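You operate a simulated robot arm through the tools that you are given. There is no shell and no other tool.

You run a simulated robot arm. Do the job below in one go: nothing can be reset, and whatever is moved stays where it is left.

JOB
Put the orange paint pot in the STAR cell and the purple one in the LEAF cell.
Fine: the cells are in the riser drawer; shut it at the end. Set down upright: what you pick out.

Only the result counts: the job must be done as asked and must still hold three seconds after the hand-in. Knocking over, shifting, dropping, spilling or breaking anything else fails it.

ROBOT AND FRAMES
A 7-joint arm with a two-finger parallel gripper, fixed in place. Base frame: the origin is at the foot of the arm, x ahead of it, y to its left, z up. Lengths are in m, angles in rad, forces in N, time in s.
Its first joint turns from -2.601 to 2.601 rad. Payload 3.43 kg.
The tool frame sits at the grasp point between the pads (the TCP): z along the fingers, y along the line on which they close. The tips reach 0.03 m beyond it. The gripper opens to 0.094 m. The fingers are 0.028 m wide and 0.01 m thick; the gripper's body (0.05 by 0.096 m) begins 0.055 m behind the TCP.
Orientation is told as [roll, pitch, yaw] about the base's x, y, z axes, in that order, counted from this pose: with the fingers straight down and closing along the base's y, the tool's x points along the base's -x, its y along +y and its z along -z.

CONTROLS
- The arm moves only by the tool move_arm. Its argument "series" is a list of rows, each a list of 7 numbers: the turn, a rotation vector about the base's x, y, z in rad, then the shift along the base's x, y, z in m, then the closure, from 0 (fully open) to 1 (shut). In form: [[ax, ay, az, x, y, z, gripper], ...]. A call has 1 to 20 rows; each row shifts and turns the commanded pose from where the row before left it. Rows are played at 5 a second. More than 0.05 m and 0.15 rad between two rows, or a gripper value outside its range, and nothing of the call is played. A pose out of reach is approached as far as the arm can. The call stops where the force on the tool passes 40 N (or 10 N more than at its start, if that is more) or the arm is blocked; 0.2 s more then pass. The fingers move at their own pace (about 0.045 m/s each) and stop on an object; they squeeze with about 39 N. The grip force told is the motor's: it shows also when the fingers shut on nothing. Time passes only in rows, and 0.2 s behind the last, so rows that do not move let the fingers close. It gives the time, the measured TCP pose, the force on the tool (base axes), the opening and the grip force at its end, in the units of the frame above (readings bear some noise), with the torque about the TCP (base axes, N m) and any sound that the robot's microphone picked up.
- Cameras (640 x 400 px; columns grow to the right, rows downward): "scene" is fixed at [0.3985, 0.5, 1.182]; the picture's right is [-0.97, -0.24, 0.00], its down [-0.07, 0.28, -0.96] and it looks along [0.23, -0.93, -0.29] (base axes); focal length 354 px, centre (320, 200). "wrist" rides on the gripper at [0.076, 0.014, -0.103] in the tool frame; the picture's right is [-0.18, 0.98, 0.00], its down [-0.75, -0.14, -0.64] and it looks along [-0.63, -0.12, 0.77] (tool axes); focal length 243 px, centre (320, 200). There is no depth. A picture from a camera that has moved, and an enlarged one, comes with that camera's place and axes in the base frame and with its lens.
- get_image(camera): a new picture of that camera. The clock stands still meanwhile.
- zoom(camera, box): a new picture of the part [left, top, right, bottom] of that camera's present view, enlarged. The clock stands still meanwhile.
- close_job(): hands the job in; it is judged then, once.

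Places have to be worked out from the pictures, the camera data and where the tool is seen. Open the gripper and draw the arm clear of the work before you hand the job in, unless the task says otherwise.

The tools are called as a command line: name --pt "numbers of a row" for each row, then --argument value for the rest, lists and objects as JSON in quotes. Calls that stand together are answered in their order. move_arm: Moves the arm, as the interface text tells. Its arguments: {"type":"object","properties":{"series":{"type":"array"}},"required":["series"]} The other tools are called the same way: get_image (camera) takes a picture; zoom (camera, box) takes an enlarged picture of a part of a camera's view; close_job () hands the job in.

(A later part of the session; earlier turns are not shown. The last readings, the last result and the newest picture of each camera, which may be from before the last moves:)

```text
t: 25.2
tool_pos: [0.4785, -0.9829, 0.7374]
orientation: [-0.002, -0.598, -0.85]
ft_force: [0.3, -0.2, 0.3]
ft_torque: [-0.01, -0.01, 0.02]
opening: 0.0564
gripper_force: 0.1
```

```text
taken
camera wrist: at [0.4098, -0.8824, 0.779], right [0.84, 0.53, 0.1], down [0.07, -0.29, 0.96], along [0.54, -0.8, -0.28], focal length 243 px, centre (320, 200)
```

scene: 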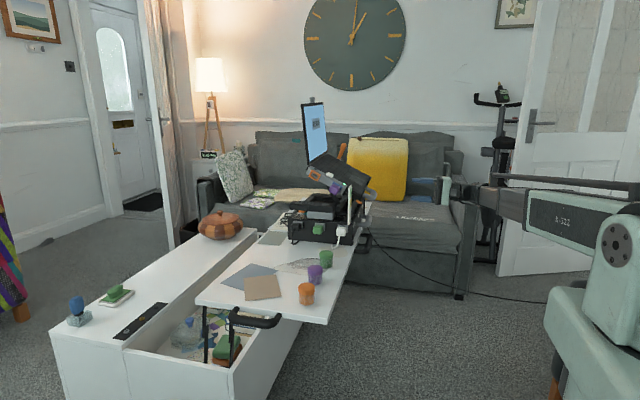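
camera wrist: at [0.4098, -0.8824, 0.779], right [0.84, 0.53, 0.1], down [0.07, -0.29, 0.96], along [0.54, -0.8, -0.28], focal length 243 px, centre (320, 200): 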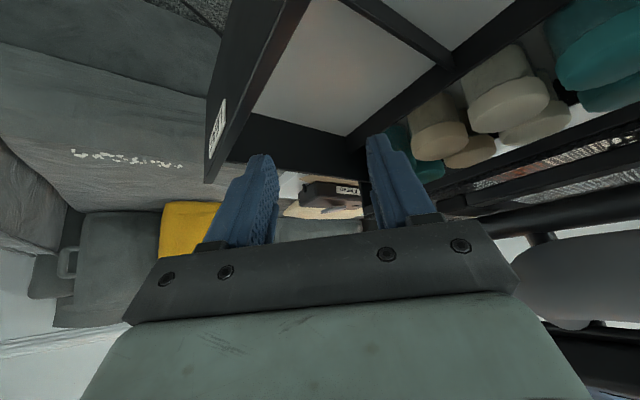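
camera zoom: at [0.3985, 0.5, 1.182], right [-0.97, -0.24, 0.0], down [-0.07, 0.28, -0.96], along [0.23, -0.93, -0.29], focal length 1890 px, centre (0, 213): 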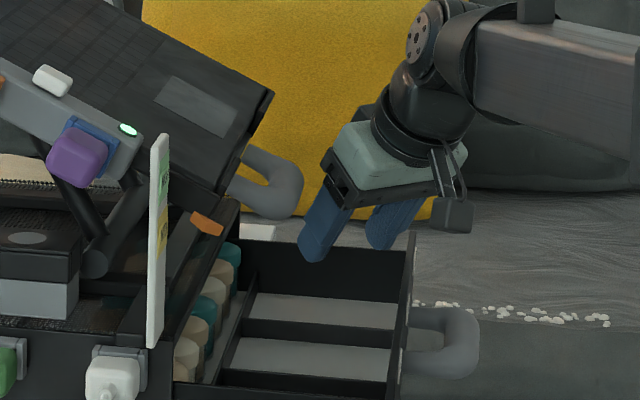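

The camera box would come close to the front panel, so I reduce the lean by 0.1 rad (to ~0.5) and check that reach still holds a bit lower.

move_arm --pt "0.0751 0.066 0 0 0 0 0.4" --pt "0 0 0 0 0 -0.015 0.4" --pt "0 0 0 0 0 -0.012 0.4" --pt "0 0 0 0 0 0 0.4"

zoom --camera "scene" --box '[330, 160, 430, 235]'

get_image --camera "wrist"

```text
t: 26.0
tool_pos: [0.4774, -0.985, 0.7222]
orientation: [-0.01, -0.511, -0.847]
ft_force: [-0.5, 5.3, 18.0]
ft_torque: [-0.29, 0.7, -0.22]
opening: 0.0542
gripper_force: 0.0
stopped in row 3: the force on the tool passed its limit at 46 N (the readings are from after the stop); the commanded pose is now the measured one
```

```text
5.33 times, centred on (380, 198) of scene
camera zoom: at [0.3985, 0.5, 1.182], right [-0.97, -0.24, 0.0], down [-0.07, 0.28, -0.96], along [0.23, -0.93, -0.29], focal length 1890 px, centre (0, 213)
```

zoom: 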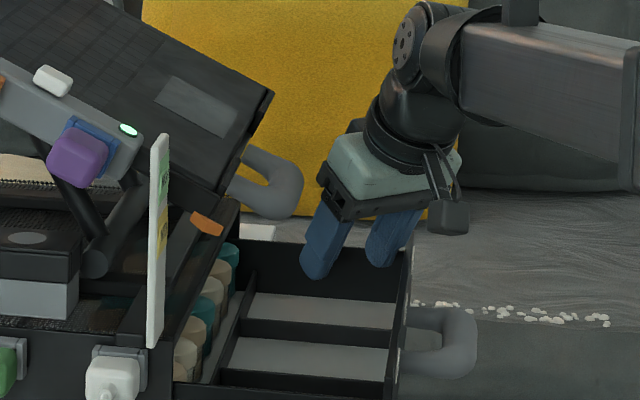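

```text
taken
camera wrist: at [0.412, -0.8866, 0.775], right [0.84, 0.53, 0.08], down [0.13, -0.35, 0.93], along [0.52, -0.78, -0.36], focal length 243 px, centre (320, 200)
```

wrist: 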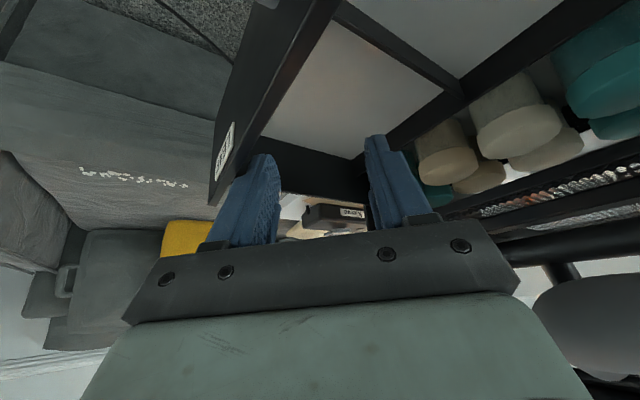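

The left finger touched the corner of the front panel/far wall (46 N stop), so the cell is tighter at that yaw than I assumed. I lift straight up and check that nothing shifted.

move_arm --pt "0 0 0 0 0 0.02 0.4" --pt "0 0 0 0 0 0.03 0.4" --pt "0 0 0 -0.01 0.01 0.04 0.4" --pt "0 0 0 -0.02 0.02 0.03 0.4" --pt "0 0 0 0 0 0 0.4"

zoom --camera "scene" --box '[310, 170, 430, 250]'

get_image --camera "wrist"

```text
t: 27.2
tool_pos: [0.4509, -0.9537, 0.8371]
orientation: [-0.008, -0.508, -0.847]
ft_force: [-0.2, 0.1, -0.2]
ft_torque: [0.0, -0.02, 0.0]
opening: 0.0563
gripper_force: 0.1
```

```text
5.00 times, centred on (370, 210) of scene
camera zoom: at [0.3985, 0.5, 1.182], right [-0.97, -0.24, 0.0], down [-0.07, 0.28, -0.96], along [0.23, -0.93, -0.29], focal length 1772 px, centre (70, 150)
```

zoom: 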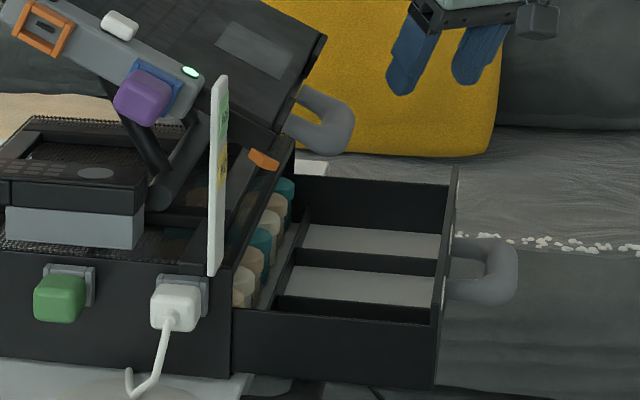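

```text
taken
camera wrist: at [0.3847, -0.8549, 0.8894], right [0.85, 0.53, 0.08], down [0.13, -0.35, 0.93], along [0.52, -0.77, -0.36], focal length 243 px, centre (320, 200)
```

wrist: 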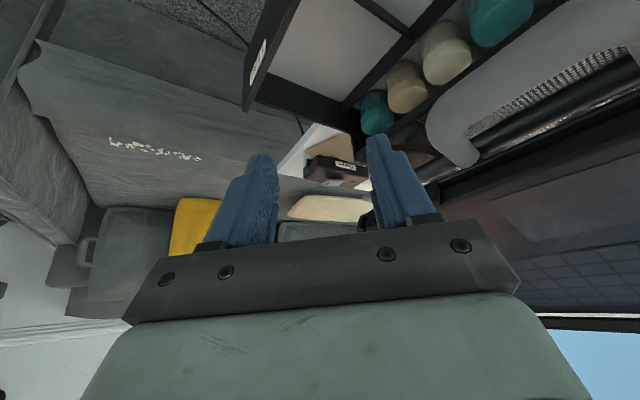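

The drawer only moved in by a couple of millimetres. I zoom in to refine wall heights and thicknesses.

zoom --camera "scene" --box '[350, 195, 410, 250]'

zoom --camera "wrist" --box '[230, 0, 430, 140]'

```text
7.27 times, centred on (380, 222) of scene
camera zoom: at [0.3985, 0.5, 1.182], right [-0.97, -0.24, 0.0], down [-0.07, 0.28, -0.96], along [0.23, -0.93, -0.29], focal length 2578 px, centre (-116, 36)
```

zoom: 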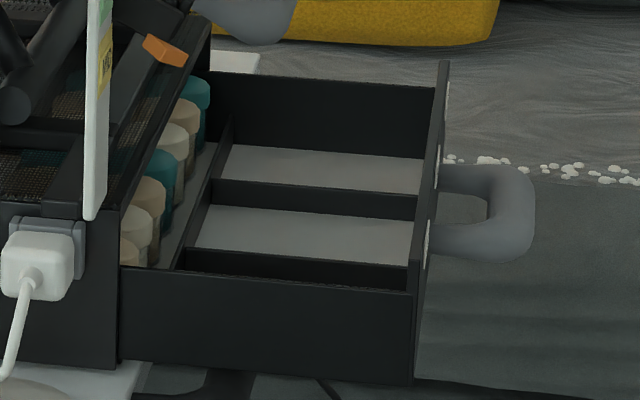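

```text
2.86 times, centred on (330, 70) of wrist
camera zoom: at [0.3847, -0.8549, 0.8894], right [0.85, 0.53, 0.08], down [0.13, -0.35, 0.93], along [0.52, -0.77, -0.36], focal length 693 px, centre (291, 571)
```

zoom: 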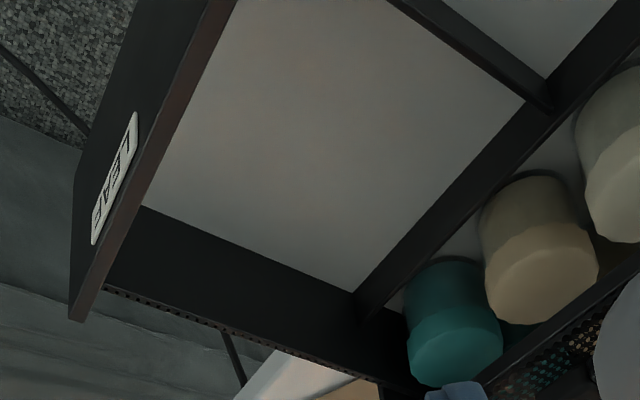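

The cell is x 0.44–0.555, y −1.038…−0.94 with low dividers (top ≈0.68), but the upper handle crowds the hand there. Pulling the drawer out ~0.045 m more fixes that: I'll put the closed fingers inside the MOON cell behind the front panel and push it toward −x.

move_arm --pt "0 0 0 0.004 0.037 -0.01 1" --pt "0 0 0 0.005 0.036 -0.01 1" --pt "0 0 0 0 0 0 1" --pt "0 0 0 0 0 -0.03 1" --pt "0 0 0 0 0 -0.03 1" --pt "0 0 0 0 0 -0.018 1" --pt "0 0 0 0 0 -0.015 1" --pt "0 0 0 0 0 0 1"

get_image --camera "wrist"

zoom --camera "scene" --box '[330, 160, 430, 235]'

```text
t: 29.0
tool_pos: [0.4569, -0.881, 0.7256]
orientation: [-0.007, -0.507, -0.848]
ft_force: [-1.0, 0.1, -0.1]
ft_torque: [-0.01, 0.0, 0.03]
opening: 0.0
gripper_force: 33.0
```

```text
taken
camera wrist: at [0.3905, -0.7836, 0.7787], right [0.85, 0.53, 0.08], down [0.13, -0.35, 0.93], along [0.52, -0.77, -0.36], focal length 243 px, centre (320, 200)
```

wrist: 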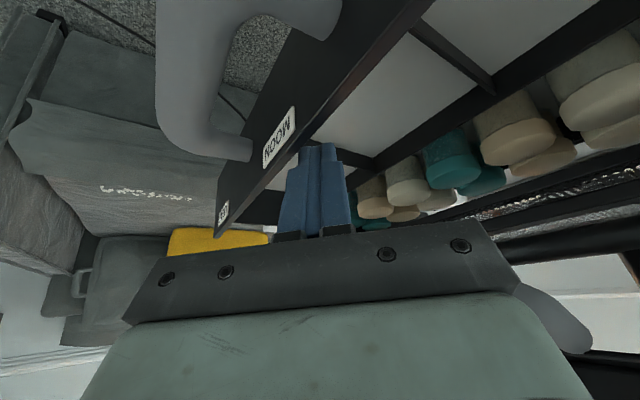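

```text
5.33 times, centred on (380, 198) of scene
camera zoom: at [0.3985, 0.5, 1.182], right [-0.97, -0.24, 0.0], down [-0.07, 0.28, -0.96], along [0.23, -0.93, -0.29], focal length 1890 px, centre (0, 213)
```

zoom: 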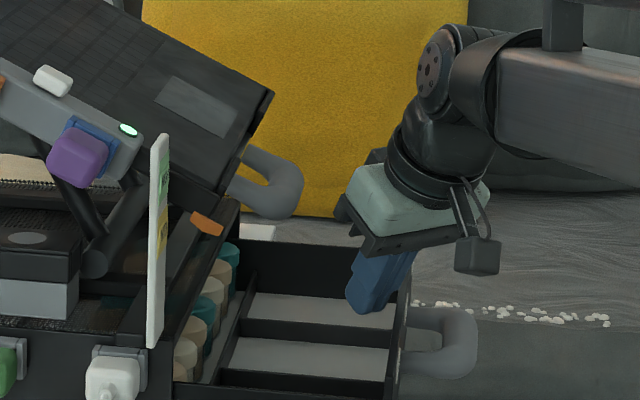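

The closed fingers are in the MOON cell behind the panel. I push toward −x in small steps.

move_arm --pt "0 0 0 -0.01 0 0 1" --pt "0 0 0 -0.01 0 0 1" --pt "0 0 0 -0.01 0 0 1" --pt "0 0 0 -0.01 0 0 1" --pt "0 0 0 0 0 0 1"

zoom --camera "scene" --box '[330, 160, 430, 235]'

```text
t: 30.0
tool_pos: [0.4254, -0.8817, 0.7284]
orientation: [0.006, -0.513, -0.85]
ft_force: [8.1, 0.9, 1.2]
ft_torque: [0.04, -0.11, 0.03]
opening: 0.0001
gripper_force: 33.3
stopped in row 5: the force on the tool passed its limit at 45 N (the readings are from after the stop); the commanded pose is now the measured one
```

```text
5.33 times, centred on (380, 198) of scene
camera zoom: at [0.3985, 0.5, 1.182], right [-0.97, -0.24, 0.0], down [-0.07, 0.28, -0.96], along [0.23, -0.93, -0.29], focal length 1890 px, centre (0, 213)
```

zoom: 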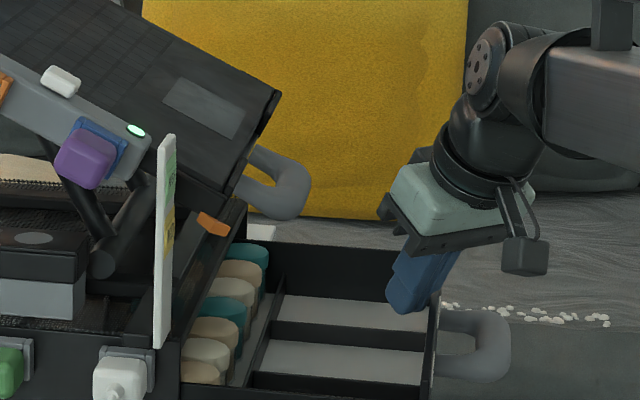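

The drawer has reached its outer stop and the last nudge appears to have dragged the whole riser about 6 mm toward −x. I ease off and lift out, then compare with the earlier picture; I'll restore it when shutting the drawer.

move_arm --pt "0 0 0 0.006 0 0 1" --pt "0 0 0 0.004 0 0.02 1" --pt "0 0 0 0 0 0.04 1" --pt "0 0 0 -0.01 0.03 0.03 0.5" --pt "0 0 0 -0.01 0.04 0.02 0" --pt "0 0 0 0 0 0 0"

zoom --camera "scene" --box '[310, 170, 430, 250]'

zoom --camera "scene" --box '[275, 165, 375, 255]'

zoom --camera "scene" --box '[285, 195, 355, 245]'

```text
t: 31.4
tool_pos: [0.4123, -0.8096, 0.8399]
orientation: [0.005, -0.514, -0.85]
ft_force: [-0.5, -0.1, 0.5]
ft_torque: [0.0, 0.0, 0.01]
opening: 0.0671
gripper_force: 0.1
```

```text
5.00 times, centred on (370, 210) of scene
camera zoom: at [0.3985, 0.5, 1.182], right [-0.97, -0.24, 0.0], down [-0.07, 0.28, -0.96], along [0.23, -0.93, -0.29], focal length 1772 px, centre (70, 150)
```

zoom: 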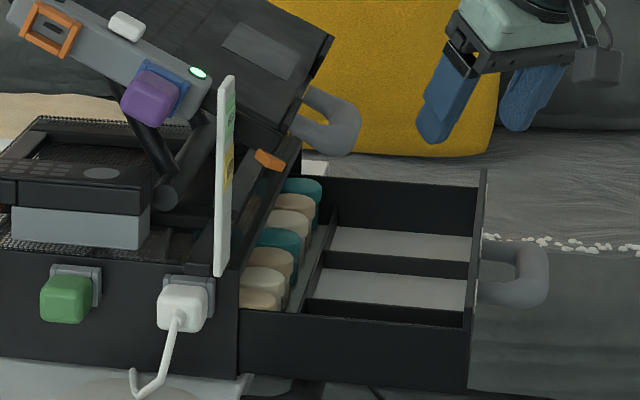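

```text
4.44 times, centred on (325, 210) of scene
camera zoom: at [0.3985, 0.5, 1.182], right [-0.97, -0.24, 0.0], down [-0.07, 0.28, -0.96], along [0.23, -0.93, -0.29], focal length 1575 px, centre (298, 156)
```

zoom: 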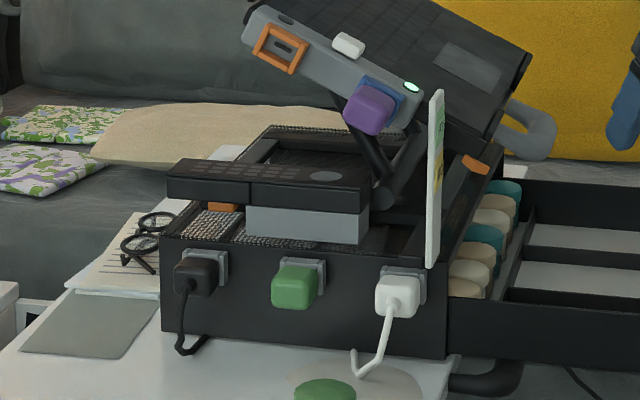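

```text
8.00 times, centred on (320, 220) of scene
camera zoom: at [0.3985, 0.5, 1.182], right [-0.97, -0.24, 0.0], down [-0.07, 0.28, -0.96], along [0.23, -0.93, -0.29], focal length 2835 px, centre (320, 40)
```

zoom: 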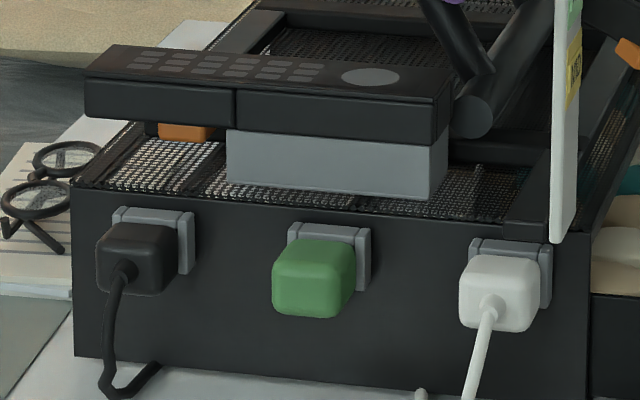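

The riser shifted ~4–5 mm toward −x (plugs moved ~9 px at 8×); I'll push it back when shutting. Now I go over to the pots with the same lean to locate the purple one precisely.

move_arm --pt "0 0 0 -0.01 0.045 0.01 0" --pt "0 0 0 0 0.045 0 0" --pt "0 0 0 0 0.045 0 0" --pt "0 0 0 0.01 0.045 0 0" --pt "0 0 0 0.015 0.045 0 0" --pt "0 0 0 0.02 0.045 0 0" --pt "0 0 0 0.025 0.04 0 0" --pt "0 0 0 0.03 0.03 0 0" --pt "0 0 0 0 0 0 0"

get_image --camera "wrist"

get_image --camera "scene"

```text
t: 33.4
tool_pos: [0.5034, -0.4707, 0.8504]
orientation: [0.003, -0.513, -0.85]
ft_force: [-0.5, 0.1, 0.3]
ft_torque: [0.02, 0.02, 0.02]
opening: 0.0944
gripper_force: 0.1
```

```text
taken
camera wrist: at [0.4371, -0.3728, 0.9035], right [0.84, 0.53, 0.09], down [0.12, -0.35, 0.93], along [0.52, -0.77, -0.36], focal length 243 px, centre (320, 200)
```

wrist: 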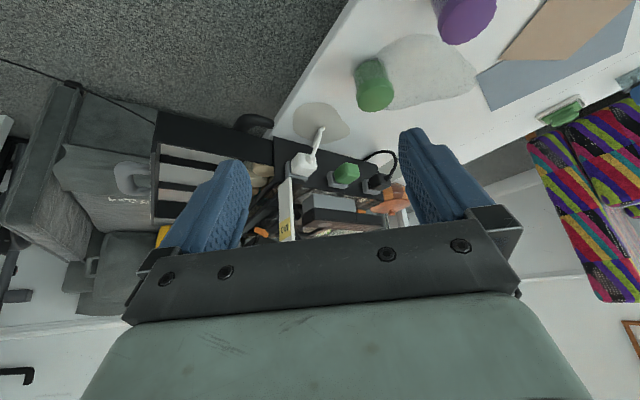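

```text
taken
```

scene: 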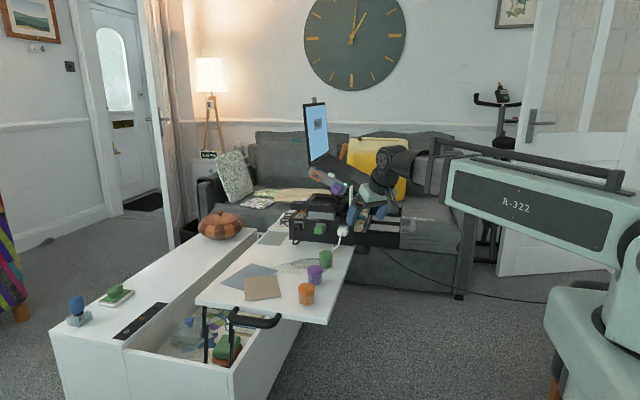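

I shift a bit further to bring the purple and orange pots into the middle of the view.

move_arm --pt "0 0 0 -0.01 0.045 0 0" --pt "0 0 0 -0.01 0.045 0 0" --pt "0 0 0 -0.01 0.045 0 0" --pt "0 0 0 0 0 0 0"

get_image --camera "wrist"

zoom --camera "wrist" --box '[320, 0, 520, 125]'

zoom --camera "scene" --box '[285, 240, 345, 315]'

```text
t: 34.4
tool_pos: [0.5222, -0.3756, 0.8531]
orientation: [0.003, -0.51, -0.849]
ft_force: [0.4, -0.5, 1.1]
ft_torque: [-0.02, -0.01, -0.03]
opening: 0.0943
gripper_force: 0.0
out of reach, approached as far as the arm can: row 2, 3
```

```text
taken
camera wrist: at [0.4557, -0.2776, 0.9061], right [0.84, 0.53, 0.09], down [0.12, -0.35, 0.93], along [0.52, -0.77, -0.36], focal length 243 px, centre (320, 200)
```

wrist: 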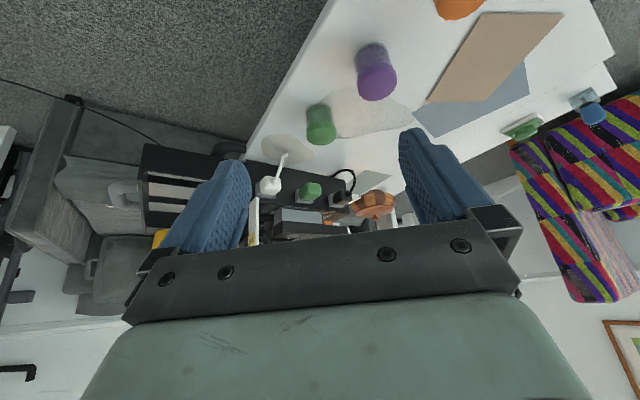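

```text
3.20 times, centred on (420, 62) of wrist
camera zoom: at [0.4557, -0.2776, 0.9061], right [0.84, 0.53, 0.09], down [0.12, -0.35, 0.93], along [0.52, -0.77, -0.36], focal length 776 px, centre (0, 640)
```

zoom: 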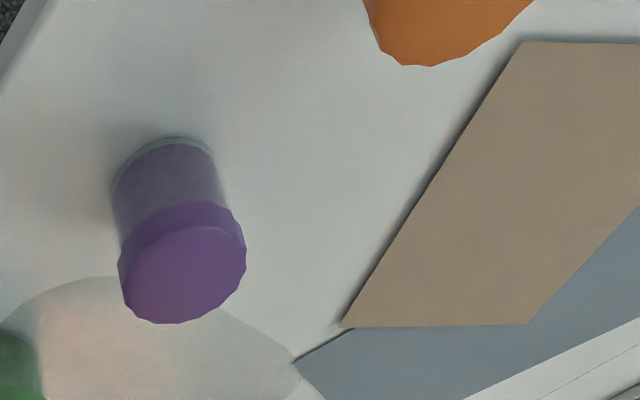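

```text
5.33 times, centred on (315, 278) of scene
camera zoom: at [0.3985, 0.5, 1.182], right [-0.97, -0.24, 0.0], down [-0.07, 0.28, -0.96], along [0.23, -0.93, -0.29], focal length 1890 px, centre (347, -213)
```

zoom: 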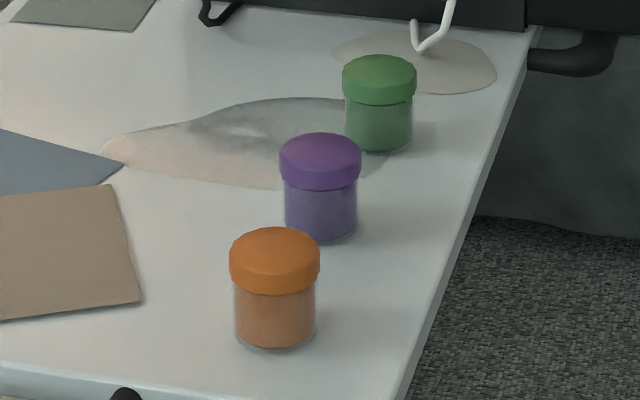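

Triangulation puts the purple pot at (0.641, −0.414), table top z 0.640, lid top z 0.685, diameter ≈0.046; orange at (0.636, −0.307), green at (0.631, −0.519). I move above the purple pot.

move_arm --pt "0 0 0 0.04 -0.013 -0.02 0" --pt "0 0 0 0.04 -0.013 -0.02 0" --pt "0 0 0 0.039 -0.012 -0.02 0" --pt "0 0 0 0 0 -0.03 0" --pt "0 0 0 0 0 0 0"

get_image --camera "wrist"

zoom --camera "scene" --box '[250, 200, 370, 320]'

```text
t: 35.6
tool_pos: [0.6436, -0.4105, 0.7619]
orientation: [0.003, -0.513, -0.849]
ft_force: [-0.2, -0.3, -0.3]
ft_torque: [0.01, 0.03, -0.02]
opening: 0.0941
gripper_force: 0.1
```

```text
taken
camera wrist: at [0.5761, -0.3128, 0.814], right [0.84, 0.53, 0.09], down [0.12, -0.35, 0.93], along [0.52, -0.77, -0.36], focal length 243 px, centre (320, 200)
```

wrist: 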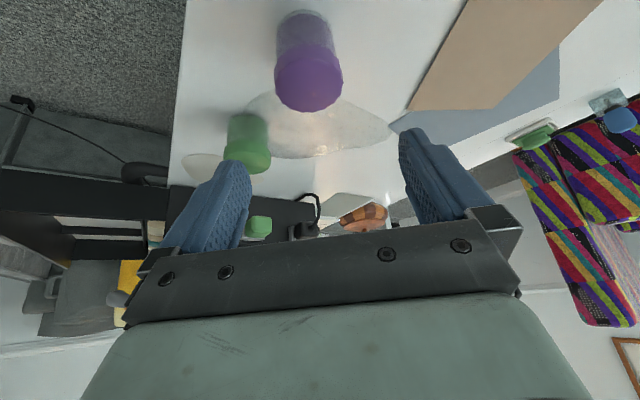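

```text
3.33 times, centred on (310, 260) of scene
camera zoom: at [0.3985, 0.5, 1.182], right [-0.97, -0.24, 0.0], down [-0.07, 0.28, -0.96], along [0.23, -0.93, -0.29], focal length 1181 px, centre (353, 0)
```

zoom: 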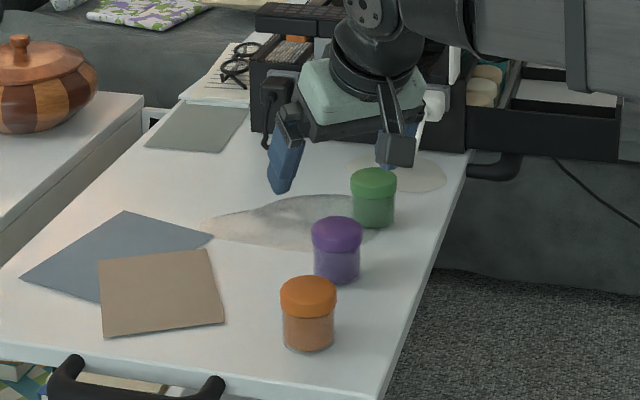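

The purple pot lies directly below, within ~3 mm. I trim the offset and descend in small steps to z≈0.682.

move_arm --pt "0 0 0 -0.002 -0.0015 -0.02 0" --pt "0 0 0 0 0 -0.02 0" --pt "0 0 0 0 0 -0.02 0" --pt "0 0 0 0 0 -0.02 0" --pt "0 0 0 0 0 0 0"

get_image --camera "wrist"

zoom --camera "scene" --box '[280, 230, 360, 310]'

```text
t: 36.8
tool_pos: [0.6402, -0.4155, 0.6812]
orientation: [0.002, -0.513, -0.851]
ft_force: [-0.9, -0.4, -1.0]
ft_torque: [0.01, 0.0, -0.01]
opening: 0.094
gripper_force: 0.1
```

```text
taken
camera wrist: at [0.5728, -0.3176, 0.7332], right [0.84, 0.53, 0.09], down [0.12, -0.35, 0.93], along [0.52, -0.77, -0.36], focal length 243 px, centre (320, 200)
```

wrist: 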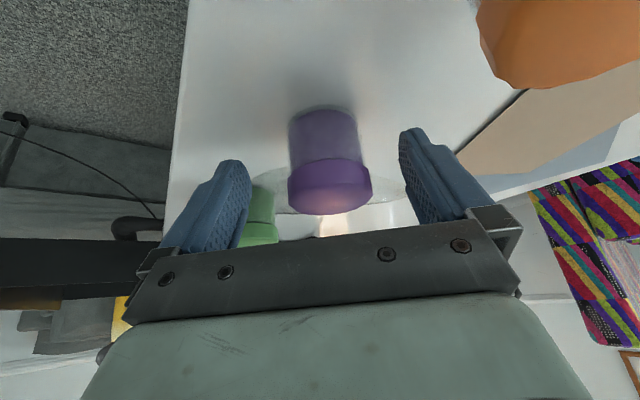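

```text
5.00 times, centred on (320, 270) of scene
camera zoom: at [0.3985, 0.5, 1.182], right [-0.97, -0.24, 0.0], down [-0.07, 0.28, -0.96], along [0.23, -0.93, -0.29], focal length 1772 px, centre (320, -150)
```

zoom: 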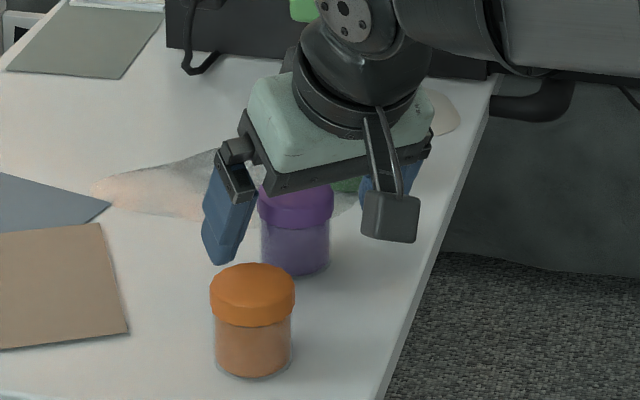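

The pot sits between the fingers, ~5 mm toward the right finger; I centre on it and close.

move_arm --pt "0 0 0 0.004 0.0034 0 0" --pt "0 0 0 0 0 0 0" --pt "0 0 0 0 0 0 1" --pt "0 0 0 0 0 0 1" --pt "0 0 0 0 0 0 1" --pt "0 0 0 0 0 0 1" --pt "0 0 0 0 0 0 1"

get_image --camera "wrist"

zoom --camera "scene" --box '[280, 230, 360, 310]'

```text
t: 38.4
tool_pos: [0.6437, -0.411, 0.6827]
orientation: [0.002, -0.513, -0.85]
ft_force: [0.0, -0.7, 1.3]
ft_torque: [-0.01, -0.08, -0.03]
opening: 0.047
gripper_force: 39.5
```

```text
taken
camera wrist: at [0.5775, -0.3132, 0.7345], right [0.84, 0.53, 0.09], down [0.12, -0.35, 0.93], along [0.52, -0.77, -0.36], focal length 243 px, centre (320, 200)
```

wrist: 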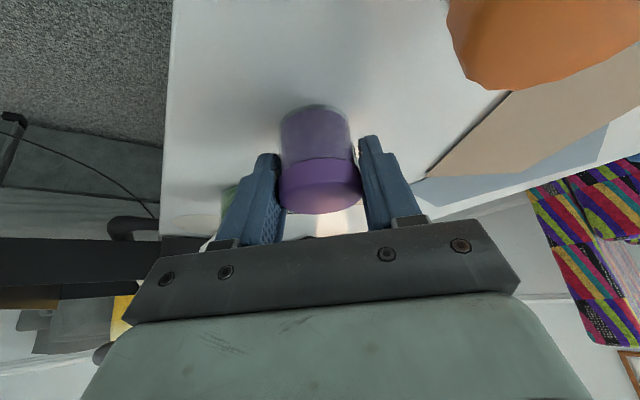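

```text
5.00 times, centred on (320, 270) of scene
camera zoom: at [0.3985, 0.5, 1.182], right [-0.97, -0.24, 0.0], down [-0.07, 0.28, -0.96], along [0.23, -0.93, -0.29], focal length 1772 px, centre (320, -150)
```

zoom: 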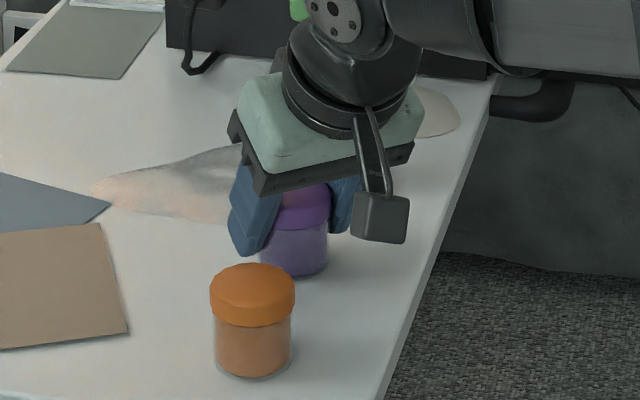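

The pot is held (opening 0.047, 39.5 N). I lift it straight up and check.

move_arm --pt "0 0 0 0 0 0.01 1" --pt "0 0 0 0 0 0.03 1" --pt "0 0 0 0 0 0.04 1" --pt "0 0 0 0 0 0.04 1" --pt "0 0 0 0 0 0.03 1" --pt "0 0 0 0 0 0 1"

get_image --camera "wrist"

zoom --camera "scene" --box '[260, 190, 380, 310]'

```text
t: 39.8
tool_pos: [0.6423, -0.4097, 0.8316]
orientation: [0.003, -0.514, -0.851]
ft_force: [0.1, 0.7, 0.3]
ft_torque: [0.01, 0.01, 0.0]
opening: 0.0
gripper_force: 33.4
```

```text
taken
camera wrist: at [0.5761, -0.3125, 0.8838], right [0.84, 0.53, 0.09], down [0.12, -0.35, 0.93], along [0.52, -0.77, -0.36], focal length 243 px, centre (320, 200)
```

wrist: 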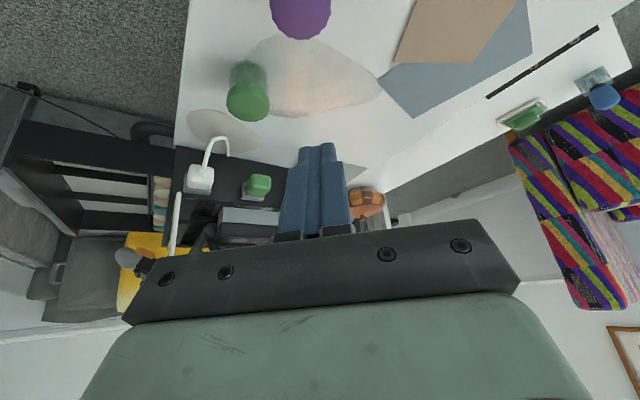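

```text
3.33 times, centred on (320, 250) of scene
camera zoom: at [0.3985, 0.5, 1.182], right [-0.97, -0.24, 0.0], down [-0.07, 0.28, -0.96], along [0.23, -0.93, -0.29], focal length 1181 px, centre (320, 33)
```

zoom: 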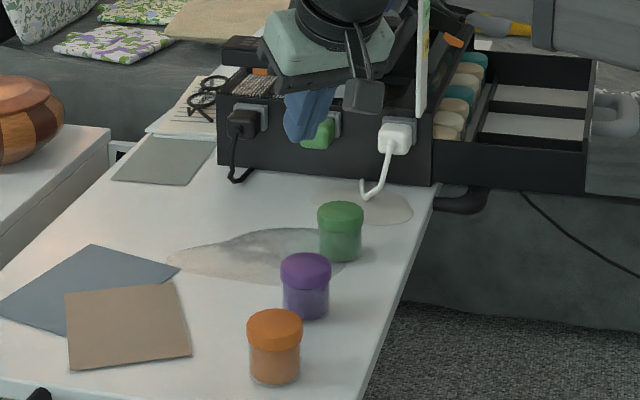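

The pot slipped out at once and stayed standing on its spot; the fingers closed empty. I look closely at the pot before regrasping lower.

zoom --camera "scene" --box '[285, 240, 345, 315]'

zoom --camera "wrist" --box '[250, 120, 390, 240]'

```text
5.33 times, centred on (315, 278) of scene
camera zoom: at [0.3985, 0.5, 1.182], right [-0.97, -0.24, 0.0], down [-0.07, 0.28, -0.96], along [0.23, -0.93, -0.29], focal length 1890 px, centre (347, -213)
```

zoom: 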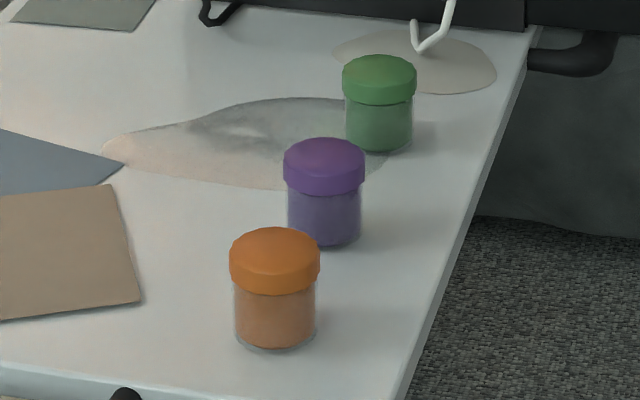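

```text
3.33 times, centred on (320, 180) of wrist
camera zoom: at [0.5761, -0.3125, 0.8838], right [0.84, 0.53, 0.09], down [0.12, -0.35, 0.93], along [0.52, -0.77, -0.36], focal length 809 px, centre (320, 267)
```

zoom: 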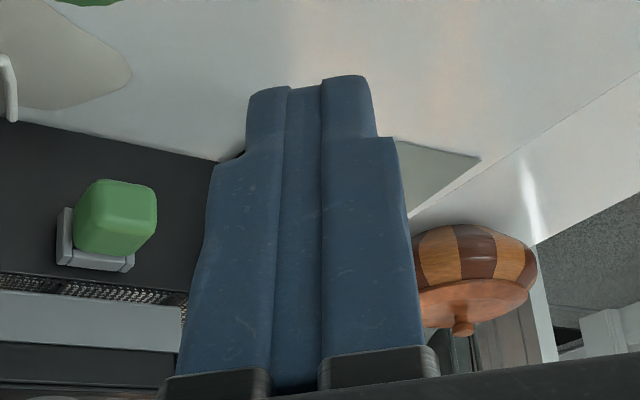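

The pot was nudged ~6 mm toward the base and is still upright. I reopen above it, and take another look to re-centre.

move_arm --pt "0 0 0 0 0 0 0" --pt "0 0 0 -0.005 0.002 0 0" --pt "0 0 0 0 0 -0.03 0" --pt "0 0 0 0 0 -0.03 0" --pt "0 0 0 0 0 0 0"

get_image --camera "wrist"

zoom --camera "wrist" --box '[220, 0, 420, 125]'

```text
t: 41.0
tool_pos: [0.6378, -0.4073, 0.7747]
orientation: [0.003, -0.513, -0.848]
ft_force: [0.0, 0.6, 0.2]
ft_torque: [-0.01, 0.03, 0.01]
opening: 0.0939
gripper_force: 0.2
```

```text
taken
camera wrist: at [0.5721, -0.3097, 0.826], right [0.84, 0.53, 0.09], down [0.12, -0.35, 0.93], along [0.53, -0.77, -0.36], focal length 243 px, centre (320, 200)
```

wrist: 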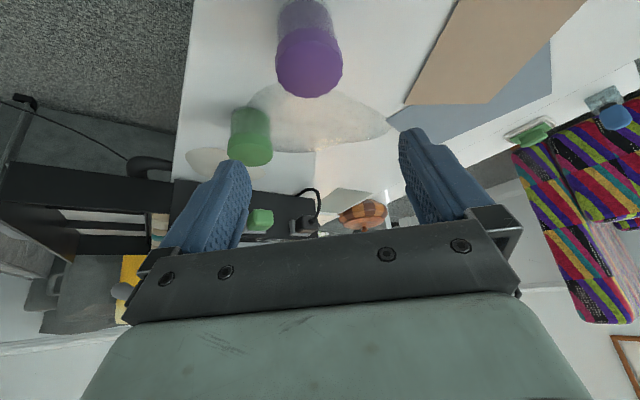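

```text
3.20 times, centred on (320, 62) of wrist
camera zoom: at [0.5721, -0.3097, 0.826], right [0.84, 0.53, 0.09], down [0.12, -0.35, 0.93], along [0.53, -0.77, -0.36], focal length 776 px, centre (320, 640)
```

zoom: 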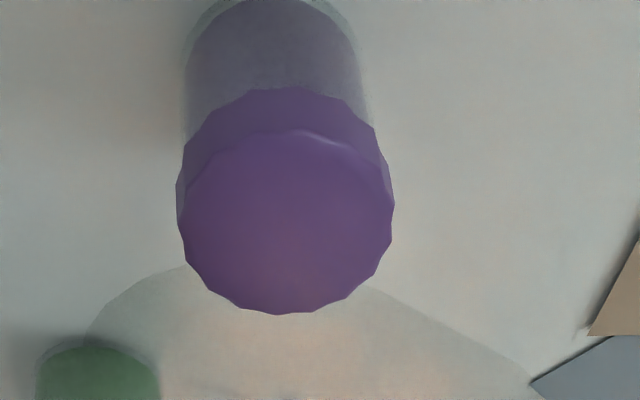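

Lid centre measured at about (0.640, −0.408), right under the TCP. I descend again, a few millimetres deeper than before.

move_arm --pt "0 0 0 0.0015 -0.001 -0.025 0" --pt "0 0 0 0 0 -0.025 0" --pt "0 0 0 0 0 -0.025 0" --pt "0 0 0 0 0 -0.02 0" --pt "0 0 0 0 0 0 0"

zoom --camera "wrist" --box '[220, 80, 420, 240]'

zoom --camera "scene" --box '[290, 240, 350, 300]'

```text
t: 42.2
tool_pos: [0.6401, -0.4099, 0.6776]
orientation: [0.004, -0.514, -0.849]
ft_force: [-0.2, 0.6, -0.3]
ft_torque: [0.01, 0.01, -0.03]
opening: 0.094
gripper_force: 0.1
```

```text
2.50 times, centred on (320, 160) of wrist
camera zoom: at [0.5735, -0.3113, 0.7305], right [0.84, 0.53, 0.09], down [0.12, -0.35, 0.93], along [0.52, -0.77, -0.36], focal length 606 px, centre (320, 300)
```

zoom: 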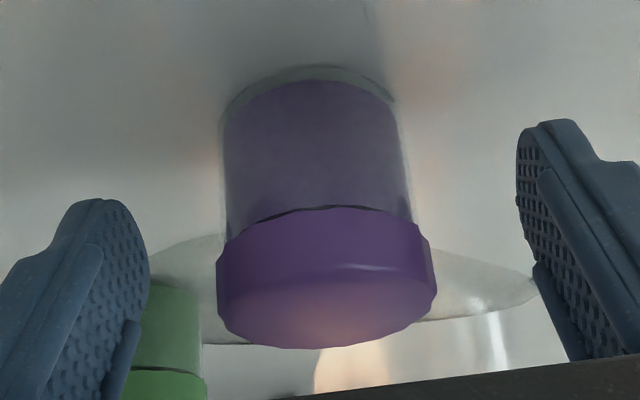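

```text
6.67 times, centred on (320, 270) of scene
camera zoom: at [0.3985, 0.5, 1.182], right [-0.97, -0.24, 0.0], down [-0.07, 0.28, -0.96], along [0.23, -0.93, -0.29], focal length 2363 px, centre (320, -267)
```

zoom: 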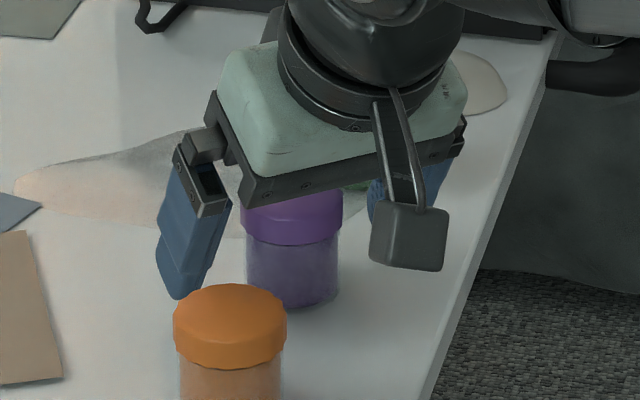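

The lid sits squarely between the pads. I close, then lift only a few millimetres slowly and look again.

move_arm --pt "0 0 0 0.001 0.001 0 0" --pt "0 0 0 0 0 0 1" --pt "0 0 0 0 0 0 1" --pt "0 0 0 0 0 0 1" --pt "0 0 0 0 0 0 1" --pt "0 0 0 0 0 0 1" --pt "0 0 0 0 0 0 1" --pt "0 0 0 0 0 0.003 1" --pt "0 0 0 0 0 0.003 1" --pt "0 0 0 0 0 0 1"

zoom --camera "wrist" --box '[220, 80, 420, 240]'

zoom --camera "scene" --box '[290, 240, 350, 300]'

```text
t: 44.4
tool_pos: [0.6418, -0.4078, 0.6836]
orientation: [0.002, -0.513, -0.85]
ft_force: [0.5, 0.3, -0.4]
ft_torque: [-0.02, 0.01, 0.0]
opening: 0.0465
gripper_force: 38.7
```

```text
2.50 times, centred on (320, 160) of wrist
camera zoom: at [0.5743, -0.3105, 0.7362], right [0.84, 0.53, 0.09], down [0.12, -0.35, 0.93], along [0.52, -0.77, -0.36], focal length 606 px, centre (320, 300)
```

zoom: 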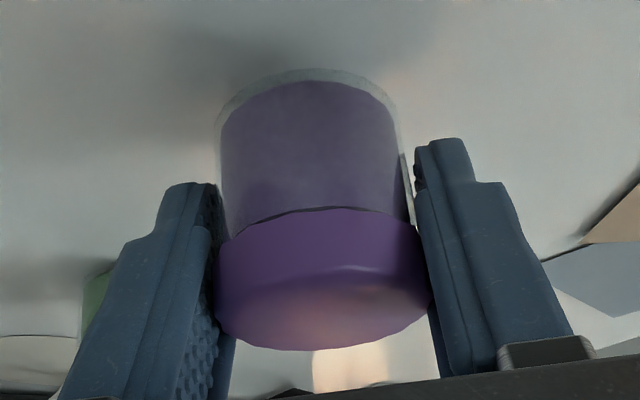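

```text
6.67 times, centred on (320, 270) of scene
camera zoom: at [0.3985, 0.5, 1.182], right [-0.97, -0.24, 0.0], down [-0.07, 0.28, -0.96], along [0.23, -0.93, -0.29], focal length 2363 px, centre (320, -267)
```

zoom: 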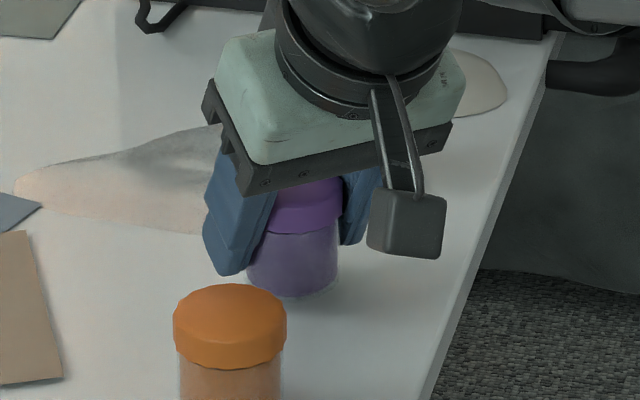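

The pot has come up with the fingers (opening steady at 0.0465). I keep lifting slowly and recheck.

move_arm --pt "0 0 0 0 0 0.005 1" --pt "0 0 0 0 0 0.008 1" --pt "0 0 0 0 0 0.01 1" --pt "0 0 0 0 0 0.01 1" --pt "0 0 0 0 0 0.01 1" --pt "0 0 0 0 0 0 1"

zoom --camera "wrist" --box '[220, 80, 420, 240]'

zoom --camera "scene" --box '[290, 230, 350, 300]'

```text
t: 45.8
tool_pos: [0.6428, -0.4087, 0.7263]
orientation: [0.003, -0.513, -0.849]
ft_force: [-0.1, 0.5, -0.6]
ft_torque: [0.01, 0.0, -0.01]
opening: 0.0462
gripper_force: 39.5
```

```text
2.50 times, centred on (320, 160) of wrist
camera zoom: at [0.5749, -0.3109, 0.7791], right [0.84, 0.53, 0.09], down [0.12, -0.35, 0.93], along [0.52, -0.77, -0.36], focal length 606 px, centre (320, 300)
```

zoom: 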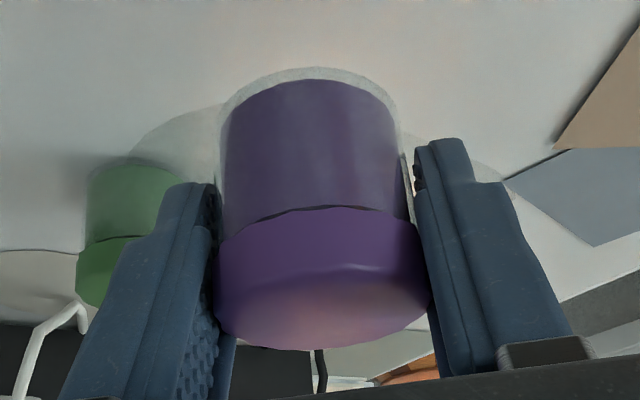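

```text
5.71 times, centred on (320, 265) of scene
camera zoom: at [0.3985, 0.5, 1.182], right [-0.97, -0.24, 0.0], down [-0.07, 0.28, -0.96], along [0.23, -0.93, -0.29], focal length 2025 px, centre (320, -171)
```

zoom: 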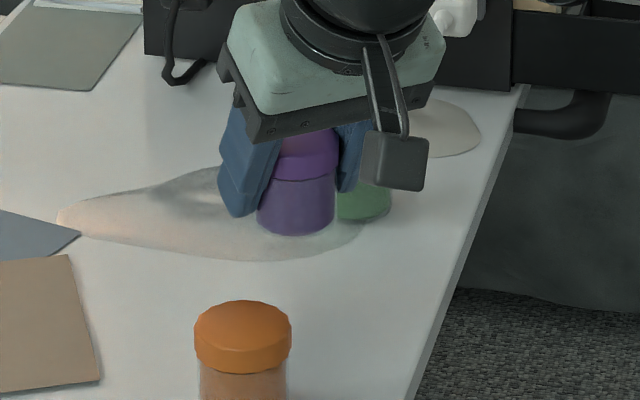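

The pot is held securely. I raise it and carry it, at moderate speed, round the front of the riser at z≈0.84.

move_arm --pt "0 0 0 0 0 0.018 1" --pt "0 0 0 0 0 0.025 1" --pt "0 0 0 0 0 0.025 1" --pt "0 0 0 0 0 0.025 1" --pt "0 0 0 -0.01 -0.005 0.02 1" --pt "0 0 0 -0.03 -0.015 0 1" --pt "0 0 0 -0.03 -0.015 0 1" --pt "0 0 0 -0.03 -0.015 0 1" --pt "0 0 0 -0.03 -0.015 0 1" --pt "0 0 0 -0.03 -0.015 0 1" --pt "0 0 0 -0.03 -0.02 0 1" --pt "0 0 0 -0.01 -0.03 0 1" --pt "0 0 0 -0.005 -0.033 0 1" --pt "0 0 0 -0.005 -0.033 0 1" --pt "0 0 0 -0.003 -0.033 0 1" --pt "0 0 0 0 -0.033 0 1" --pt "0 0 0 0 -0.033 0 1" --pt "0 0 0 0 -0.033 0 1" --pt "0 0 0 0 -0.033 0 1" --pt "0 0 0 0 0 0 1"

get_image --camera "wrist"

zoom --camera "scene" --box '[310, 150, 450, 250]'

```text
t: 50.0
tool_pos: [0.4285, -0.7706, 0.8412]
orientation: [0.004, -0.514, -0.85]
ft_force: [-0.3, 0.7, -0.9]
ft_torque: [-0.01, 0.02, 0.0]
opening: 0.046
gripper_force: 39.2
```

```text
taken
camera wrist: at [0.3628, -0.6732, 0.8937], right [0.84, 0.53, 0.09], down [0.12, -0.35, 0.93], along [0.52, -0.77, -0.36], focal length 243 px, centre (320, 200)
```

wrist: 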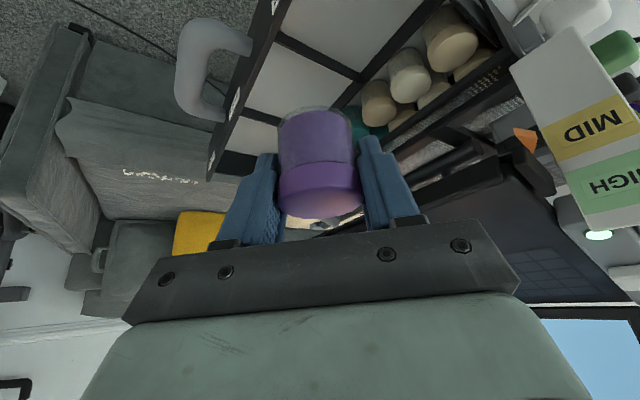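

```text
4.00 times, centred on (380, 200) of scene
camera zoom: at [0.3985, 0.5, 1.182], right [-0.97, -0.24, 0.0], down [-0.07, 0.28, -0.96], along [0.23, -0.93, -0.29], focal length 1418 px, centre (80, 200)
```

zoom: 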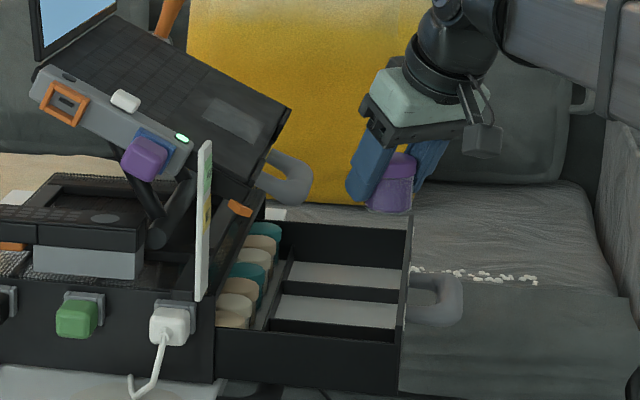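

Still held and upright. I zoom on the drawer from here to refine the LEAF cell position before placing.

zoom --camera "wrist" --box '[180, 0, 440, 160]'

zoom --camera "scene" --box '[350, 195, 410, 250]'

```text
2.46 times, centred on (310, 80) of wrist
camera zoom: at [0.3628, -0.6732, 0.8937], right [0.84, 0.53, 0.09], down [0.12, -0.35, 0.93], along [0.52, -0.77, -0.36], focal length 597 px, centre (345, 495)
```

zoom: 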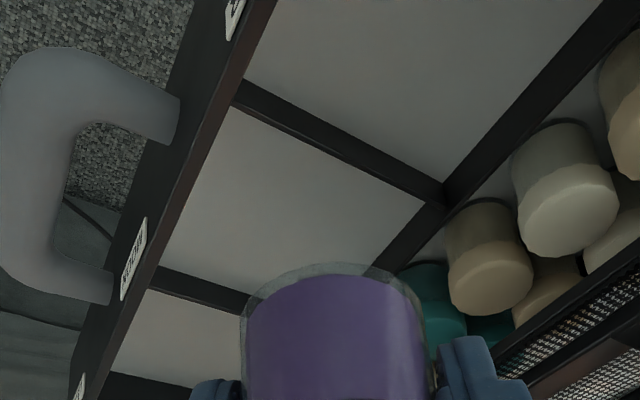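

```text
7.27 times, centred on (380, 222) of scene
camera zoom: at [0.3985, 0.5, 1.182], right [-0.97, -0.24, 0.0], down [-0.07, 0.28, -0.96], along [0.23, -0.93, -0.29], focal length 2578 px, centre (-116, 36)
```

zoom: 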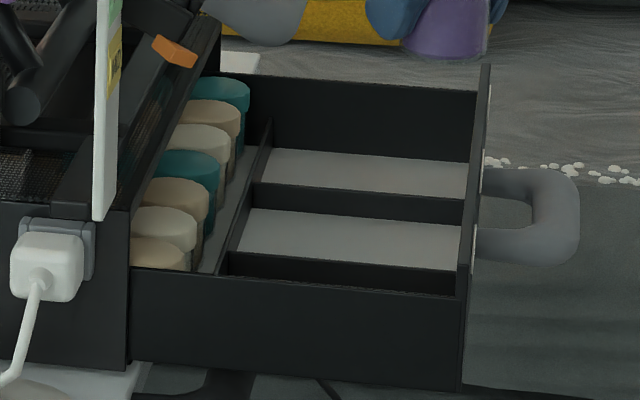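

LEAF cell is confirmed at x 0.415–0.53, y −1.037…−0.934. I move over (0.472, −0.975) and lower to just above the panel height.

move_arm --pt "0 0 0 0.006 -0.029 0 1" --pt "0 0 0 0.006 -0.029 0 1" --pt "0 0 0 0.006 -0.029 0 1" --pt "0 0 0 0.006 -0.029 0 1" --pt "0 0 0 0.006 -0.029 0 1" --pt "0 0 0 0.006 -0.029 0 1" --pt "0 0 0 0.0075 -0.0304 0 1" --pt "0 0 0 0 0 -0.02 1" --pt "0 0 0 0 0 -0.025 1" --pt "0 0 0 0 0 -0.025 1" --pt "0 0 0 0 0 0 1"

get_image --camera "wrist"

zoom --camera "scene" --box '[330, 160, 430, 240]'

```text
t: 52.4
tool_pos: [0.4737, -0.973, 0.7688]
orientation: [0.001, -0.513, -0.849]
ft_force: [0.0, -0.5, 0.0]
ft_torque: [0.02, 0.01, 0.0]
opening: 0.0456
gripper_force: 39.3
```

```text
taken
camera wrist: at [0.4066, -0.8757, 0.8209], right [0.84, 0.53, 0.09], down [0.12, -0.35, 0.93], along [0.52, -0.77, -0.36], focal length 243 px, centre (320, 200)
```

wrist: 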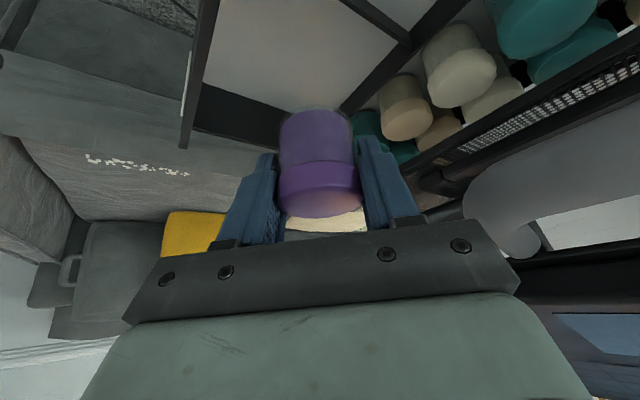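

```text
5.00 times, centred on (380, 200) of scene
camera zoom: at [0.3985, 0.5, 1.182], right [-0.97, -0.24, 0.0], down [-0.07, 0.28, -0.96], along [0.23, -0.93, -0.29], focal length 1772 px, centre (20, 200)
```

zoom: 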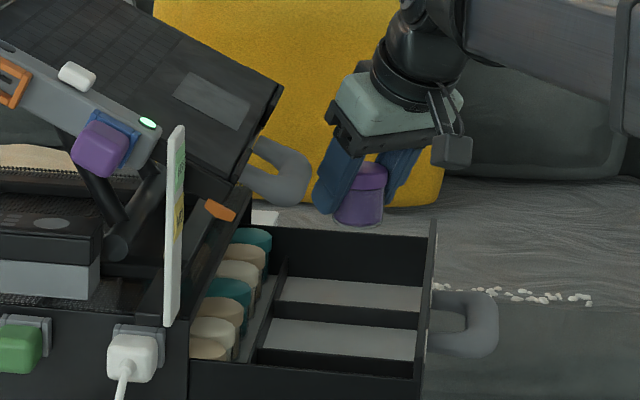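

Pot remains held over the LEAF cell. I lower it into the cell, slowly near the floor.

move_arm --pt "0 0 0 0 0 -0.02 1" --pt "0 0 0 0 0 -0.02 1" --pt "0 0 0 0 0 -0.015 1" --pt "0 0 0 0 0 -0.005 1" --pt "0 0 0 0 0 0 1"

get_image --camera "wrist"

zoom --camera "scene" --box '[330, 160, 430, 240]'

```text
t: 53.6
tool_pos: [0.4709, -0.9732, 0.7089]
orientation: [0.004, -0.513, -0.848]
ft_force: [0.3, -0.4, -0.4]
ft_torque: [-0.01, 0.01, 0.03]
opening: 0.0456
gripper_force: 38.8
```

```text
taken
camera wrist: at [0.4045, -0.8753, 0.7608], right [0.84, 0.53, 0.09], down [0.12, -0.35, 0.93], along [0.52, -0.77, -0.36], focal length 243 px, centre (320, 200)
```

wrist: 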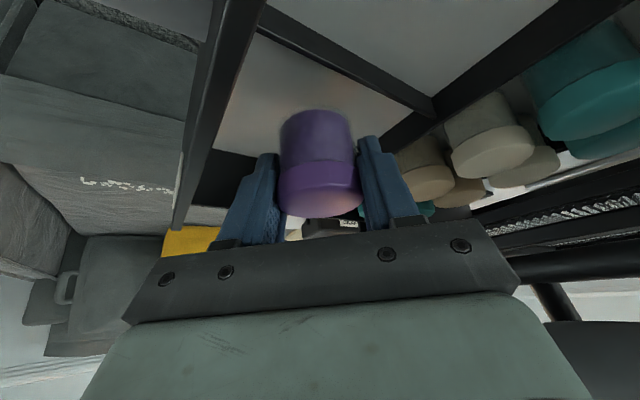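

```text
5.00 times, centred on (380, 200) of scene
camera zoom: at [0.3985, 0.5, 1.182], right [-0.97, -0.24, 0.0], down [-0.07, 0.28, -0.96], along [0.23, -0.93, -0.29], focal length 1772 px, centre (20, 200)
```

zoom: 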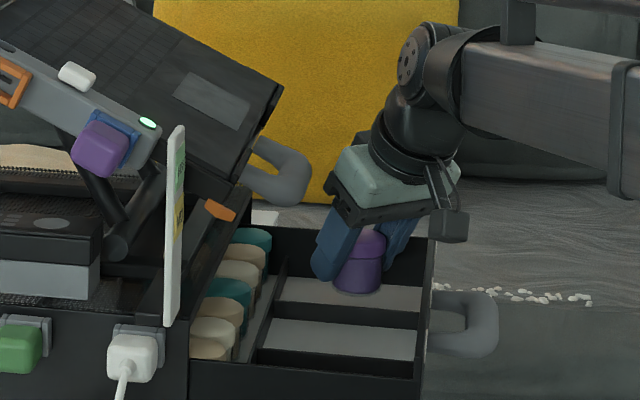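

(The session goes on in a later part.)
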